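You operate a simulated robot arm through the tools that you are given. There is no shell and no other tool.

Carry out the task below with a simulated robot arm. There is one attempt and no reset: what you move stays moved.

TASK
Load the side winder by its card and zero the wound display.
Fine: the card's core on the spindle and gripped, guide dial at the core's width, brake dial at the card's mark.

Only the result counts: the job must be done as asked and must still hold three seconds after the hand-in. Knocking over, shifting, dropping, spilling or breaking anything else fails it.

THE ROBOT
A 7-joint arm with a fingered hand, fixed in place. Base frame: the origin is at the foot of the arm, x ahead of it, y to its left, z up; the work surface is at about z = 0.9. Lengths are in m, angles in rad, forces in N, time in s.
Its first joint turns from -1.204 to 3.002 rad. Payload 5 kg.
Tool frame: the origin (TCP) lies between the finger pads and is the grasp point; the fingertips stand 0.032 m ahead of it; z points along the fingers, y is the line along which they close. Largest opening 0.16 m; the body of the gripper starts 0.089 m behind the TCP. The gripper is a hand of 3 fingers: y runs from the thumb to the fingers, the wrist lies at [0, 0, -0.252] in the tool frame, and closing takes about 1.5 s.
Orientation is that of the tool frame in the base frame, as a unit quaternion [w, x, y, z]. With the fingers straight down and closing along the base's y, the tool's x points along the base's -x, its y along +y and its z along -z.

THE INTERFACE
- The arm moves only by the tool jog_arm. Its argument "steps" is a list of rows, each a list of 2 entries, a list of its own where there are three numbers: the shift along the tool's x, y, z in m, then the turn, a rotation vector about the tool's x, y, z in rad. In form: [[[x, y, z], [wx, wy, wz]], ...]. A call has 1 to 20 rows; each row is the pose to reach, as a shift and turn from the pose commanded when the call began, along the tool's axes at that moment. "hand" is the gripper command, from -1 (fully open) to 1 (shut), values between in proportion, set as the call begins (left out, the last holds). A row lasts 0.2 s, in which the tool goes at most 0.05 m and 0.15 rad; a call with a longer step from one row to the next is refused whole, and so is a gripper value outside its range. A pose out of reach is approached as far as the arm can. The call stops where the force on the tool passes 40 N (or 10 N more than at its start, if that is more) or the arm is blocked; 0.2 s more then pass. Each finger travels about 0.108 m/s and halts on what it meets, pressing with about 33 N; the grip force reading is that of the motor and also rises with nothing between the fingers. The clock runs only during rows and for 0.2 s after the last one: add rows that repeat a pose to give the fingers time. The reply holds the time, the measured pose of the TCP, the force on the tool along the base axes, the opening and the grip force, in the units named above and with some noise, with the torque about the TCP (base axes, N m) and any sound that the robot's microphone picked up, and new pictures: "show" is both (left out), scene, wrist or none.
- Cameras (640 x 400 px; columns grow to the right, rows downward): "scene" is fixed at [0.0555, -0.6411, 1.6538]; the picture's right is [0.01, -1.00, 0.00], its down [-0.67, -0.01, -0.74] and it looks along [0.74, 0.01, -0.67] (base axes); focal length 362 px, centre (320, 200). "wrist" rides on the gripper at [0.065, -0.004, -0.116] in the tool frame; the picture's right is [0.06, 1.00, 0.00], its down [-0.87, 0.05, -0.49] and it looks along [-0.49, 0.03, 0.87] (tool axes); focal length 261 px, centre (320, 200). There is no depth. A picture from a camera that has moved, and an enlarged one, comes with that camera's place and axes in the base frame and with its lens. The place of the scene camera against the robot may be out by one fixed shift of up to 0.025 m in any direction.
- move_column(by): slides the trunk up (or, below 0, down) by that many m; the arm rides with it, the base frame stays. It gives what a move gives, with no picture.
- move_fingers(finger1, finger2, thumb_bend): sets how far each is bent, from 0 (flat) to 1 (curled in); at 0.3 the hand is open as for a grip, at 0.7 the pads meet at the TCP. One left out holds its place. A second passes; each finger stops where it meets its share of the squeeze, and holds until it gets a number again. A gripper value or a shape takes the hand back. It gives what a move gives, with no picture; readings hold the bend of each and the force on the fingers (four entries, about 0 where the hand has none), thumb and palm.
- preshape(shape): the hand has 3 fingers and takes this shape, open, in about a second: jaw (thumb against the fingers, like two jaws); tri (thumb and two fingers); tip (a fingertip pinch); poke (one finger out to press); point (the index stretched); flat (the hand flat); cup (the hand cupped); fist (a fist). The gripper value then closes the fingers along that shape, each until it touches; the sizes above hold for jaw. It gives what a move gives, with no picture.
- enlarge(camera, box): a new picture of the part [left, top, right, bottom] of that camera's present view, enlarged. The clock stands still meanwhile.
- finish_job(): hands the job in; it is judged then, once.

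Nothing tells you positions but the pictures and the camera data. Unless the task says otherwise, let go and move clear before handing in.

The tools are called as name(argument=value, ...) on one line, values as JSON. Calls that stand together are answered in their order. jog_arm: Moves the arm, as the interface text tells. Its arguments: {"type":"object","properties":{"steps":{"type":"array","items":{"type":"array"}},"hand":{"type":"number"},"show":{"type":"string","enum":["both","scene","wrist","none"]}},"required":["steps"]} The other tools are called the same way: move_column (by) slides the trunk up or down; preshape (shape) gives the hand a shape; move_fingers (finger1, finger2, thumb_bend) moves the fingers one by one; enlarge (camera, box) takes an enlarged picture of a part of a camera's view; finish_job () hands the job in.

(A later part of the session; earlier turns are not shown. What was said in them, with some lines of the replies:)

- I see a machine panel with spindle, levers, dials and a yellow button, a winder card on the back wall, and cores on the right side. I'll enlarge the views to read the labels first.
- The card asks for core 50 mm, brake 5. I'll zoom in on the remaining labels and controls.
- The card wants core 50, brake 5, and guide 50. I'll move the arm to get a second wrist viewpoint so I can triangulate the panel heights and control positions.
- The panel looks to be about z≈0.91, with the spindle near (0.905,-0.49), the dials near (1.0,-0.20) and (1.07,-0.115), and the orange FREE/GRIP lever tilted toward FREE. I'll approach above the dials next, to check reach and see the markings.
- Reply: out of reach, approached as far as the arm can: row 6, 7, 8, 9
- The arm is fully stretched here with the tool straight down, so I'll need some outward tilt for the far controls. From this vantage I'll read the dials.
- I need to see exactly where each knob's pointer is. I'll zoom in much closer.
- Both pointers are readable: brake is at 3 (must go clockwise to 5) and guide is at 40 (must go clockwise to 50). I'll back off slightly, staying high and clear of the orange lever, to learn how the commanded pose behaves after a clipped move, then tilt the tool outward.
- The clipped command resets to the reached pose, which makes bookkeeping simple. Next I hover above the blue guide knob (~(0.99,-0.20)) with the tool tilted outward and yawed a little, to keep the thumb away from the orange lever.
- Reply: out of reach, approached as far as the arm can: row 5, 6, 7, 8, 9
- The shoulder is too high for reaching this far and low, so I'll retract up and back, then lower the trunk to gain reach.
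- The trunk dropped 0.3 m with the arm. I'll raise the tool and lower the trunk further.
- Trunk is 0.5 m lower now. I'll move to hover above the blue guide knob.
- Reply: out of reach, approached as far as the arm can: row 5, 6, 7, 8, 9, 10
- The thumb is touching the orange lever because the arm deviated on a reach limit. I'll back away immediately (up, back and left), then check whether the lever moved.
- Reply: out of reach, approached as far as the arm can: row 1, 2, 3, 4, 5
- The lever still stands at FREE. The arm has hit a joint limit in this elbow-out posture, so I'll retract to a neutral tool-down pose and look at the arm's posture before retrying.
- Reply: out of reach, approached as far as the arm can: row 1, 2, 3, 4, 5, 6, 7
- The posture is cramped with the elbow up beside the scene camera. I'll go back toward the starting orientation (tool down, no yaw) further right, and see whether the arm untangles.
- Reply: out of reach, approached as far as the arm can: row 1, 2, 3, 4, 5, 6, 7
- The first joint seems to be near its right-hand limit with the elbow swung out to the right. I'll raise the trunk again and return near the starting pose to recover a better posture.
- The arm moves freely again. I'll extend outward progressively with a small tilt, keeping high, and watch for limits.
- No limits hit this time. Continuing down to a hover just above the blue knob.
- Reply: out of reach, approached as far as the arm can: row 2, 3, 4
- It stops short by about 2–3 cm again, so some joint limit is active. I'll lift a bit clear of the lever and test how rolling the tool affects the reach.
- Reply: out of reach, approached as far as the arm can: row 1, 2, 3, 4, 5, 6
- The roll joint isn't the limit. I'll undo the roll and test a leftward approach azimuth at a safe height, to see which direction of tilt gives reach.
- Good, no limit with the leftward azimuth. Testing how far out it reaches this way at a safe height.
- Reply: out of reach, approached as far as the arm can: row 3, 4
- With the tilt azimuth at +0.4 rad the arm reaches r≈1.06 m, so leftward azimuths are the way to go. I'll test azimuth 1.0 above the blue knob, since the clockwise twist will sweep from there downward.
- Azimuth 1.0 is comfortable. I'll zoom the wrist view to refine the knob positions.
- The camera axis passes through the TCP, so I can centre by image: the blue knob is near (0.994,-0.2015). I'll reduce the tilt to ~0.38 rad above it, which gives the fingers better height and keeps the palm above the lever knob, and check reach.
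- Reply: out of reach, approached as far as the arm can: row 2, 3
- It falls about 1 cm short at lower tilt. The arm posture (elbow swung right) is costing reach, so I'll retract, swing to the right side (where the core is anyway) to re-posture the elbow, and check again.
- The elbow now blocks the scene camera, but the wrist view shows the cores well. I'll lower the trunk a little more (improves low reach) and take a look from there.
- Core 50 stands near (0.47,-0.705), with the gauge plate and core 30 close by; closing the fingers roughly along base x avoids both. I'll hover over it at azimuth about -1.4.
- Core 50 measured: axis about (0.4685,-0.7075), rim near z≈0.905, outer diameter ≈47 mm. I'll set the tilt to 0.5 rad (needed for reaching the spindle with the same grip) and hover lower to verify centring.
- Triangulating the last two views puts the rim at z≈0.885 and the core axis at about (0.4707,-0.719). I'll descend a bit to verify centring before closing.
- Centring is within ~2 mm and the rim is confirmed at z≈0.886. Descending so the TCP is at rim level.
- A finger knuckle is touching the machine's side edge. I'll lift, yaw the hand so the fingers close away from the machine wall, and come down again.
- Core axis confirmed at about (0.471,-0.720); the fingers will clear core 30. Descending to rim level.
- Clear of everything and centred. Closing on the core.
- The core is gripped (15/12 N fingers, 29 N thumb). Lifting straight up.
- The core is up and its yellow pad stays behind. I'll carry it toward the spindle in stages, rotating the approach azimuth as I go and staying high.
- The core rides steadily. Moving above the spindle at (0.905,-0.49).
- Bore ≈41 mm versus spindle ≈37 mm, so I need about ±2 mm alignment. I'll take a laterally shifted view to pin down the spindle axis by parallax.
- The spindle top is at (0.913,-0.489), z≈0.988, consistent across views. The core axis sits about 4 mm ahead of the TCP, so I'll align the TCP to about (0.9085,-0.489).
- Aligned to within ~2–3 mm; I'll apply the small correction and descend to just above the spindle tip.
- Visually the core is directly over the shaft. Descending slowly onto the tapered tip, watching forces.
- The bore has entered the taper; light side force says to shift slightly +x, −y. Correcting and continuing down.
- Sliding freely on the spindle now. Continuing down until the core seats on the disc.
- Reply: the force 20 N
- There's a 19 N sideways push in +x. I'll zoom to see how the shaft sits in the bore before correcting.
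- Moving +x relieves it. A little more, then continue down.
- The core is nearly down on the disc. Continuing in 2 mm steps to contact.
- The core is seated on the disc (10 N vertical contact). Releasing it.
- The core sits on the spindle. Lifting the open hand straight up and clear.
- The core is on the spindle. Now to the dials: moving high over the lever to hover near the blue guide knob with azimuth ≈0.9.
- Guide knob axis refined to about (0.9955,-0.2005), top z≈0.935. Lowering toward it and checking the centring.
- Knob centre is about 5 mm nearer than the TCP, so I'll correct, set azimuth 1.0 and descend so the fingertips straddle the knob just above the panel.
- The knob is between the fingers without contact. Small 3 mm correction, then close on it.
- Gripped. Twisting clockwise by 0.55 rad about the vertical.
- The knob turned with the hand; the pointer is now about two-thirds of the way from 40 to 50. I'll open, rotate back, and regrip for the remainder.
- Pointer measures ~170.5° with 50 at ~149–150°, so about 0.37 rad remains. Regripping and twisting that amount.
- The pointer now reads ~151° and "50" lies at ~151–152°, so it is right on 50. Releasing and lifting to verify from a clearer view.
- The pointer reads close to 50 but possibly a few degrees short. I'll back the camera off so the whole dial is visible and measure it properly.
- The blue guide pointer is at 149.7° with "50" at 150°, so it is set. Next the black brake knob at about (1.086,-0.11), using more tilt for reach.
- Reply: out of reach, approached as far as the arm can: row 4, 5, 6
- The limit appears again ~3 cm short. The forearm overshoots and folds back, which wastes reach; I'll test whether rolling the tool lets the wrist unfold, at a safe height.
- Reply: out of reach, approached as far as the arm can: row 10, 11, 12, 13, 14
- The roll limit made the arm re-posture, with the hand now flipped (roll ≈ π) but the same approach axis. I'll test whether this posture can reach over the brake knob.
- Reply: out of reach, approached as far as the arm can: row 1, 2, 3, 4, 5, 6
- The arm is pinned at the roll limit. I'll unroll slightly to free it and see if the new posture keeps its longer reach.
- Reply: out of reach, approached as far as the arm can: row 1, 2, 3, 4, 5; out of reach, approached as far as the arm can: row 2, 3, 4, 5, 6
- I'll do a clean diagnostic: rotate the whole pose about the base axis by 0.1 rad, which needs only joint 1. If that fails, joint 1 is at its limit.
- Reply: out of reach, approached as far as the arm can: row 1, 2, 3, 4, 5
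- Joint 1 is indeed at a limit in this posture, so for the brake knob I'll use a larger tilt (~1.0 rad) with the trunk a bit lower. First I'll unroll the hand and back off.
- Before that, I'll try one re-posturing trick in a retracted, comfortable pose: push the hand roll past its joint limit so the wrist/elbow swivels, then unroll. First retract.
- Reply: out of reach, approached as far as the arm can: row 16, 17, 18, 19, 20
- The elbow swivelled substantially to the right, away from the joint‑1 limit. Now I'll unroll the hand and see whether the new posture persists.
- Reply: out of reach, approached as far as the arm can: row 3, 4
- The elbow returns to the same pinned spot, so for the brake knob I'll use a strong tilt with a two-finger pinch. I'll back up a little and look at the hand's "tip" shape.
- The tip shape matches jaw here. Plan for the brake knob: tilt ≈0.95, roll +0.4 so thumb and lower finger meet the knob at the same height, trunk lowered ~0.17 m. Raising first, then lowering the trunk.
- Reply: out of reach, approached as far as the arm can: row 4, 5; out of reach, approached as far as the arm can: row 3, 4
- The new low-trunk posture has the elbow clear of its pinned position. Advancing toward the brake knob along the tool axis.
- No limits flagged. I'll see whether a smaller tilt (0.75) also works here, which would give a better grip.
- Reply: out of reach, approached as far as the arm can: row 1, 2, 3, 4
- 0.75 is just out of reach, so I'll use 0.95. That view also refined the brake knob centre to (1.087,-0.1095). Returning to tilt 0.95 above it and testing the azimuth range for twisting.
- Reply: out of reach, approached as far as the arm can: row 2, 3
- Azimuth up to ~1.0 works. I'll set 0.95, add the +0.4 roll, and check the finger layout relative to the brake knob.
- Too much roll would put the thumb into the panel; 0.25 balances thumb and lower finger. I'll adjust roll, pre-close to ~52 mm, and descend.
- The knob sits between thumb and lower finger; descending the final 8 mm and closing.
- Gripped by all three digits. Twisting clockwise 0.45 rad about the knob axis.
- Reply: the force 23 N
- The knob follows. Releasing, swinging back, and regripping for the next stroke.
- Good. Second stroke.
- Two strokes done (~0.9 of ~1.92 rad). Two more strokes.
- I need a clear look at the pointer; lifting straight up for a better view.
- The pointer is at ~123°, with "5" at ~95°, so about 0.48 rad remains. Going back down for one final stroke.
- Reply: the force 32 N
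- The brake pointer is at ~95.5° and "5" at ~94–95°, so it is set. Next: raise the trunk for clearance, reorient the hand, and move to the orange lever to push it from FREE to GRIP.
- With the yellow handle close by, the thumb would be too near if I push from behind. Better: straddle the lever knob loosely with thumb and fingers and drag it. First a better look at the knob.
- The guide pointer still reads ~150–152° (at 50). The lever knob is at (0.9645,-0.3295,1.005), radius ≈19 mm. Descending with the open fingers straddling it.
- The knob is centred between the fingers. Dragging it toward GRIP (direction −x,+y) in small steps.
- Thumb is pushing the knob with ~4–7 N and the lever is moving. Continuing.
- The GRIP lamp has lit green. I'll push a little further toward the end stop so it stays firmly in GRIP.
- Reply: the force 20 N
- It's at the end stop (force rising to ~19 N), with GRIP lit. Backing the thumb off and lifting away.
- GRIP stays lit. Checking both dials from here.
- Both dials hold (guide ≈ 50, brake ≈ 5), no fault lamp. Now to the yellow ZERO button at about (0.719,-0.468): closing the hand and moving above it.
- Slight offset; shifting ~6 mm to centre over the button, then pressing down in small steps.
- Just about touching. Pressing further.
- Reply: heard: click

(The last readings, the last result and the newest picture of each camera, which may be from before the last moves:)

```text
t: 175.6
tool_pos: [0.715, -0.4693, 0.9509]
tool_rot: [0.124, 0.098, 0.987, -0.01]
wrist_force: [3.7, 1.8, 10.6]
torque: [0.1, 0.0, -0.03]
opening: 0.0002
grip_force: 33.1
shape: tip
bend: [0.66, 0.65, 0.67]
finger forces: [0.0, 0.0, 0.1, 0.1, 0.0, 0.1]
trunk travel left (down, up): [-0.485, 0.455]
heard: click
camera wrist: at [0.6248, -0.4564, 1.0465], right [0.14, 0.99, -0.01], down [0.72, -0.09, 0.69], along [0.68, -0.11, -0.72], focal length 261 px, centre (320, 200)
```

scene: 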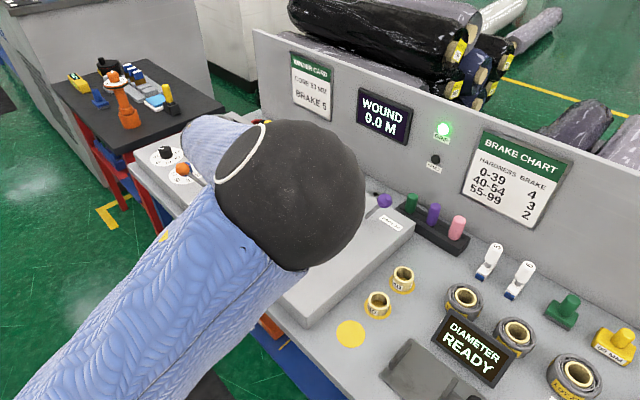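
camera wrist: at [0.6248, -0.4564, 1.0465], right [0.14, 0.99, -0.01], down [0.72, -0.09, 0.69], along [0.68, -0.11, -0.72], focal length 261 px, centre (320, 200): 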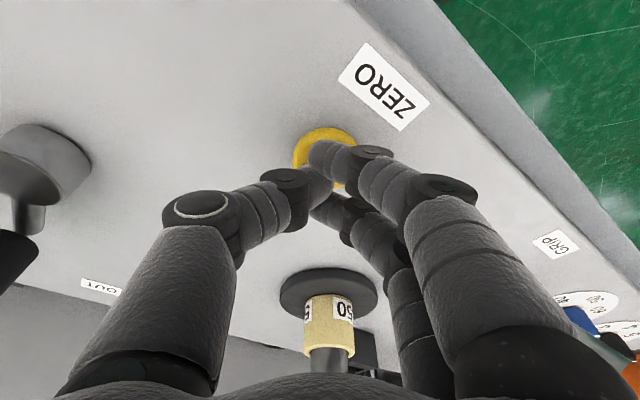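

Click heard and the WOUND display reads 0.0 M. Lifting off and moving clear to verify everything.

jog_arm(steps=[[[-0.0074, 0, -0.0291], [0, 0, 0]], [[-0.0172, 0, -0.0679], [0, 0, 0]], [[-0.027, 0, -0.1066], [0, 0, 0]], [[-0.0368, 0, -0.1454], [0, 0, 0]], [[-0.0417, 0, -0.1648], [0, 0, 0]], [[-0.0417, 0, -0.1648], [0, 0, 0]]], show="none")

jog_arm(steps=[[[0.03, 0.02, -0.02], [0, 0, 0]], [[0.06, 0.05, -0.04], [0, 0, 0]], [[0.09, 0.08, -0.06], [0, 0, 0]], [[0.12, 0.11, -0.08], [0, 0, 0]], [[0.15, 0.14, -0.1], [0, 0, 0]], [[0.15, 0.18, -0.1], [0, 0, 0]], [[0.15, 0.22, -0.1], [0, 0, 0]], [[0.15, 0.22, -0.1], [0, 0, 0]]], show="both")

```text
t: 177.0
tool_pos: [0.7137, -0.4722, 1.1205]
tool_rot: [0.124, 0.099, 0.987, -0.012]
wrist_force: [-0.2, -0.6, -0.8]
torque: [0.02, -0.01, -0.01]
opening: 0.0
grip_force: 32.4
shape: tip
bend: [0.66, 0.65, 0.67]
finger forces: [0.1, 0.0, 0.0, 0.0, 0.0, 0.0]
trunk travel left (down, up): [-0.485, 0.455]
```

```text
t: 178.8
tool_pos: [0.5915, -0.2207, 1.1787]
tool_rot: [0.124, 0.099, 0.987, -0.012]
wrist_force: [0.6, -0.2, -0.7]
torque: [0.04, 0.01, -0.02]
opening: 0.0002
grip_force: 32.6
shape: tip
bend: [0.66, 0.65, 0.67]
finger forces: [0.0, 0.1, 0.1, 0.0, 0.0, 0.0]
trunk travel left (down, up): [-0.485, 0.455]
camera wrist: at [0.5008, -0.2074, 1.2762], right [0.14, 0.99, -0.01], down [0.72, -0.09, 0.69], along [0.68, -0.11, -0.72], focal length 261 px, centre (320, 200)
```

scene: 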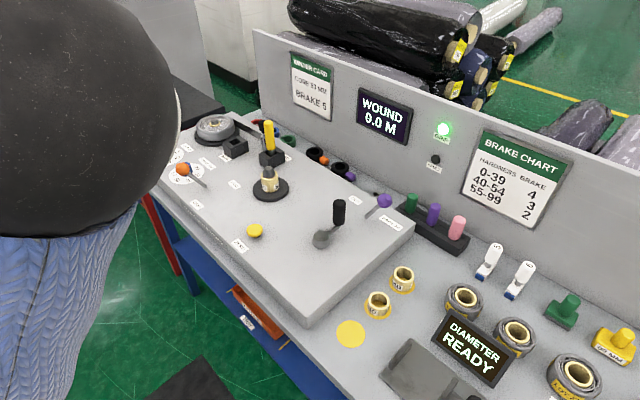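
wrist: 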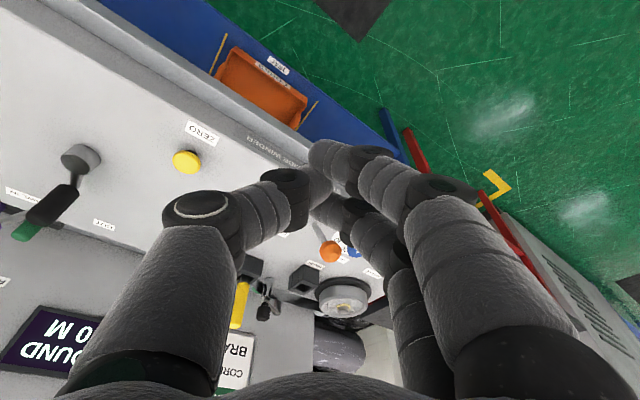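

I'd like one last look at the dials with the wrist camera from above (hand open, well clear).

jog_arm(steps=[[[-0.0418, 0.006, -0.0039], [0, 0, 0]], [[-0.0836, 0.012, -0.0078], [0, 0, 0]], [[-0.1255, 0.0179, -0.0116], [0, 0, 0]], [[-0.1673, 0.0239, -0.0155], [0, 0, 0]], [[-0.2091, 0.0299, -0.0194], [0, 0, 0]], [[-0.2091, 0.0299, -0.0194], [0, 0, 0]]], hand=-1, show="wrist")

enlarge(camera="wrist", box=[300, 100, 460, 250])

```text
t: 180.2
tool_pos: [0.7702, -0.2503, 1.2301]
tool_rot: [0.13, 0.098, 0.987, -0.004]
wrist_force: [-0.3, 0.3, 0.4]
torque: [-0.01, 0.0, 0.02]
opening: 0.16
grip_force: 0.0
shape: tip
bend: [0.3, 0.3, 0.3]
finger forces: [0.0, 0.1, 0.0, 0.0, 0.1, 0.1]
out of reach, approached as far as the arm can: row 4, 5, 6
trunk travel left (down, up): [-0.485, 0.455]
camera wrist: at [0.6787, -0.239, 1.3253], right [0.13, 0.99, 0.0], down [0.71, -0.1, 0.7], along [0.69, -0.09, -0.71], focal length 261 px, centre (320, 200)
```

wrist: 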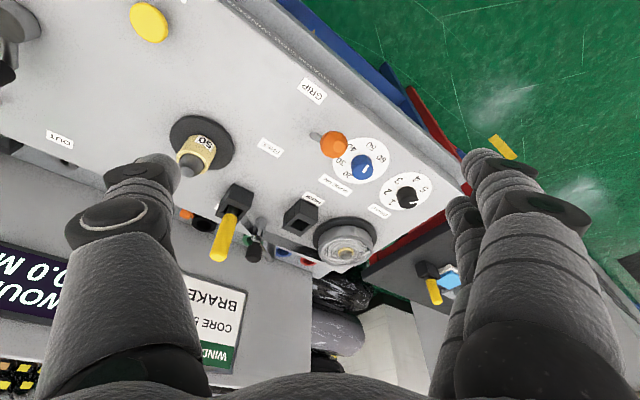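

```text
2.67 times, centred on (380, 175) of wrist
camera zoom: at [0.6787, -0.239, 1.3253], right [0.13, 0.99, 0.0], down [0.71, -0.1, 0.7], along [0.69, -0.09, -0.71], focal length 695 px, centre (160, 267)
```

zoom: 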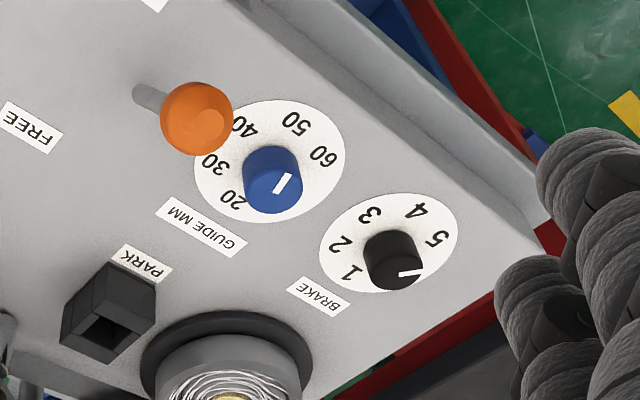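

enlarge(camera="wrist", box=[325, 130, 395, 190])

enlarge(camera="wrist", box=[375, 160, 445, 220])

enlarge(camera="scene", box=[220, 130, 320, 210])

```text
6.67 times, centred on (360, 160) of wrist
camera zoom: at [0.6787, -0.239, 1.3253], right [0.13, 0.99, 0.0], down [0.71, -0.1, 0.7], along [0.69, -0.09, -0.71], focal length 1738 px, centre (53, 467)
```

zoom: 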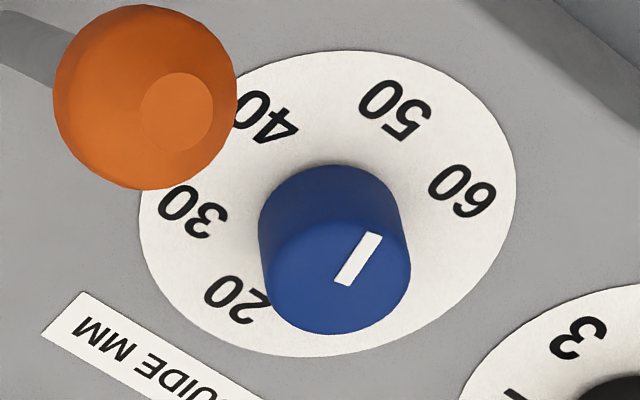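

```text
6.67 times, centred on (410, 190) of wrist
camera zoom: at [0.6787, -0.239, 1.3253], right [0.13, 0.99, 0.0], down [0.71, -0.1, 0.7], along [0.69, -0.09, -0.71], focal length 1738 px, centre (-280, 267)
```

zoom: 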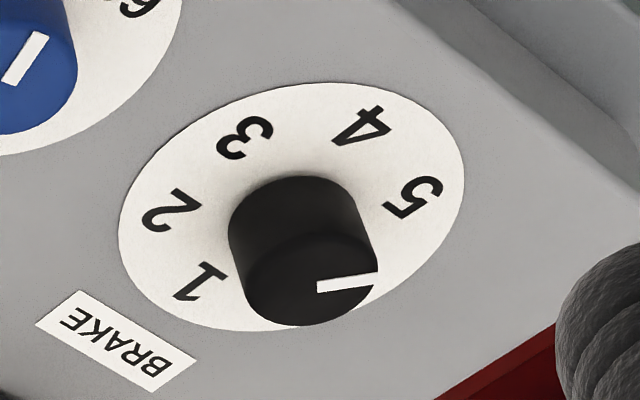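

```text
5.00 times, centred on (270, 170) of scene
camera zoom: at [0.0555, -0.6411, 1.6538], right [0.01, -1.0, 0.0], down [-0.67, -0.01, -0.74], along [0.74, 0.01, -0.67], focal length 1811 px, centre (570, 350)
```

zoom: 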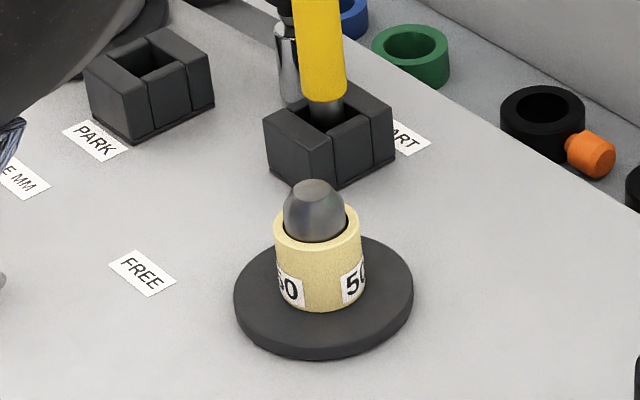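

All targets check out: guide pointer 148° vs 50 at ~149°, brake pointer 94° vs 5 at ~94–95°, core seated and gripped, GRIP lit, WOUND 0.0. I'll retract a bit more and do a final check of the display before handing in.

jog_arm(steps=[[[0.04, 0, 0], [0, 0, 0]], [[0.08, 0, 0], [0, 0, 0]], [[0.12, 0, 0], [0, 0, 0]], [[0.16, 0, 0], [0, 0, 0]], [[0.16, 0, 0], [0, 0, 0]], [[0.16, 0, 0], [0, 0, 0]]], show="scene")

enlarge(camera="scene", box=[330, 60, 490, 190])

```text
t: 181.6
tool_pos: [0.6199, -0.2227, 1.1878]
tool_rot: [0.124, 0.099, 0.987, -0.011]
wrist_force: [-0.1, 0.2, -0.2]
torque: [-0.02, -0.03, 0.01]
opening: 0.1599
grip_force: 0.0
shape: tip
bend: [0.3, 0.3, 0.3]
finger forces: [0.0, 0.1, 0.0, 0.0, 0.0, 0.0]
trunk travel left (down, up): [-0.485, 0.455]
```

scene: 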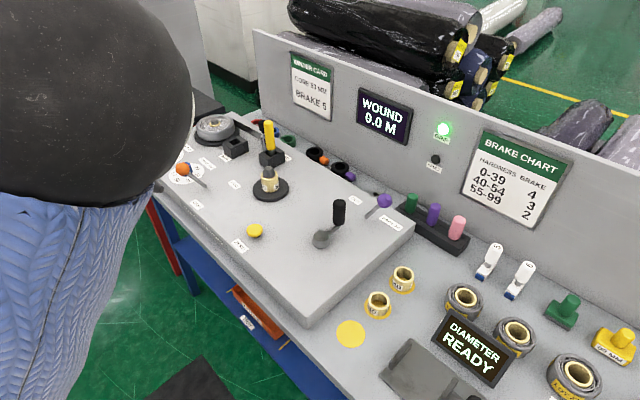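

```text
3.08 times, centred on (410, 125) of scene
camera zoom: at [0.0555, -0.6411, 1.6538], right [0.01, -1.0, 0.0], down [-0.67, -0.01, -0.74], along [0.74, 0.01, -0.67], focal length 1114 px, centre (43, 431)
```

zoom: 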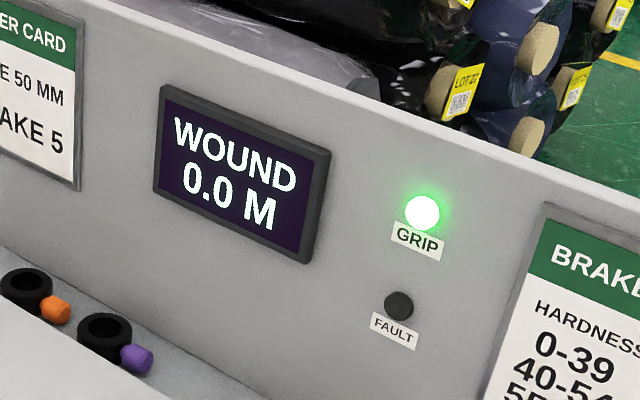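

The display reads WOUND 0.0 M, GRIP is lit and FAULT is dark. The 50 mm core is on the spindle, guide is at 50, brake is at 5, and the hand is open and clear, so I'm handing in.

finish_job()

```text
The job is handed in.
```

I loaded the winder to the card and zeroed the wound display, and I've handed the job in. I haven't seen the verdict.

At hand-in:
- **Core:** the 50 mm core is seated on the spindle disc. The lever is at its GRIP stop, the GRIP lamp is lit and the FAULT lamp is dark.
- **Guide dial:** set from 40 to 50. The last picture puts the pointer within about 2° of the mark.
- **Brake dial:** set from 3 to 5, with the pointer within about 1° of the mark.
- **Wound display:** reads 0.0 M after one press of ZERO; I heard the click.

The hand is open and clear of the machine.

Two contacts happened along the way. Early on the thumb brushed the orange lever while it was at FREE, and a finger knuckle touched the machine's side edge as I went down for the core. Neither seemed to move anything, and the lever was still at FREE afterwards.
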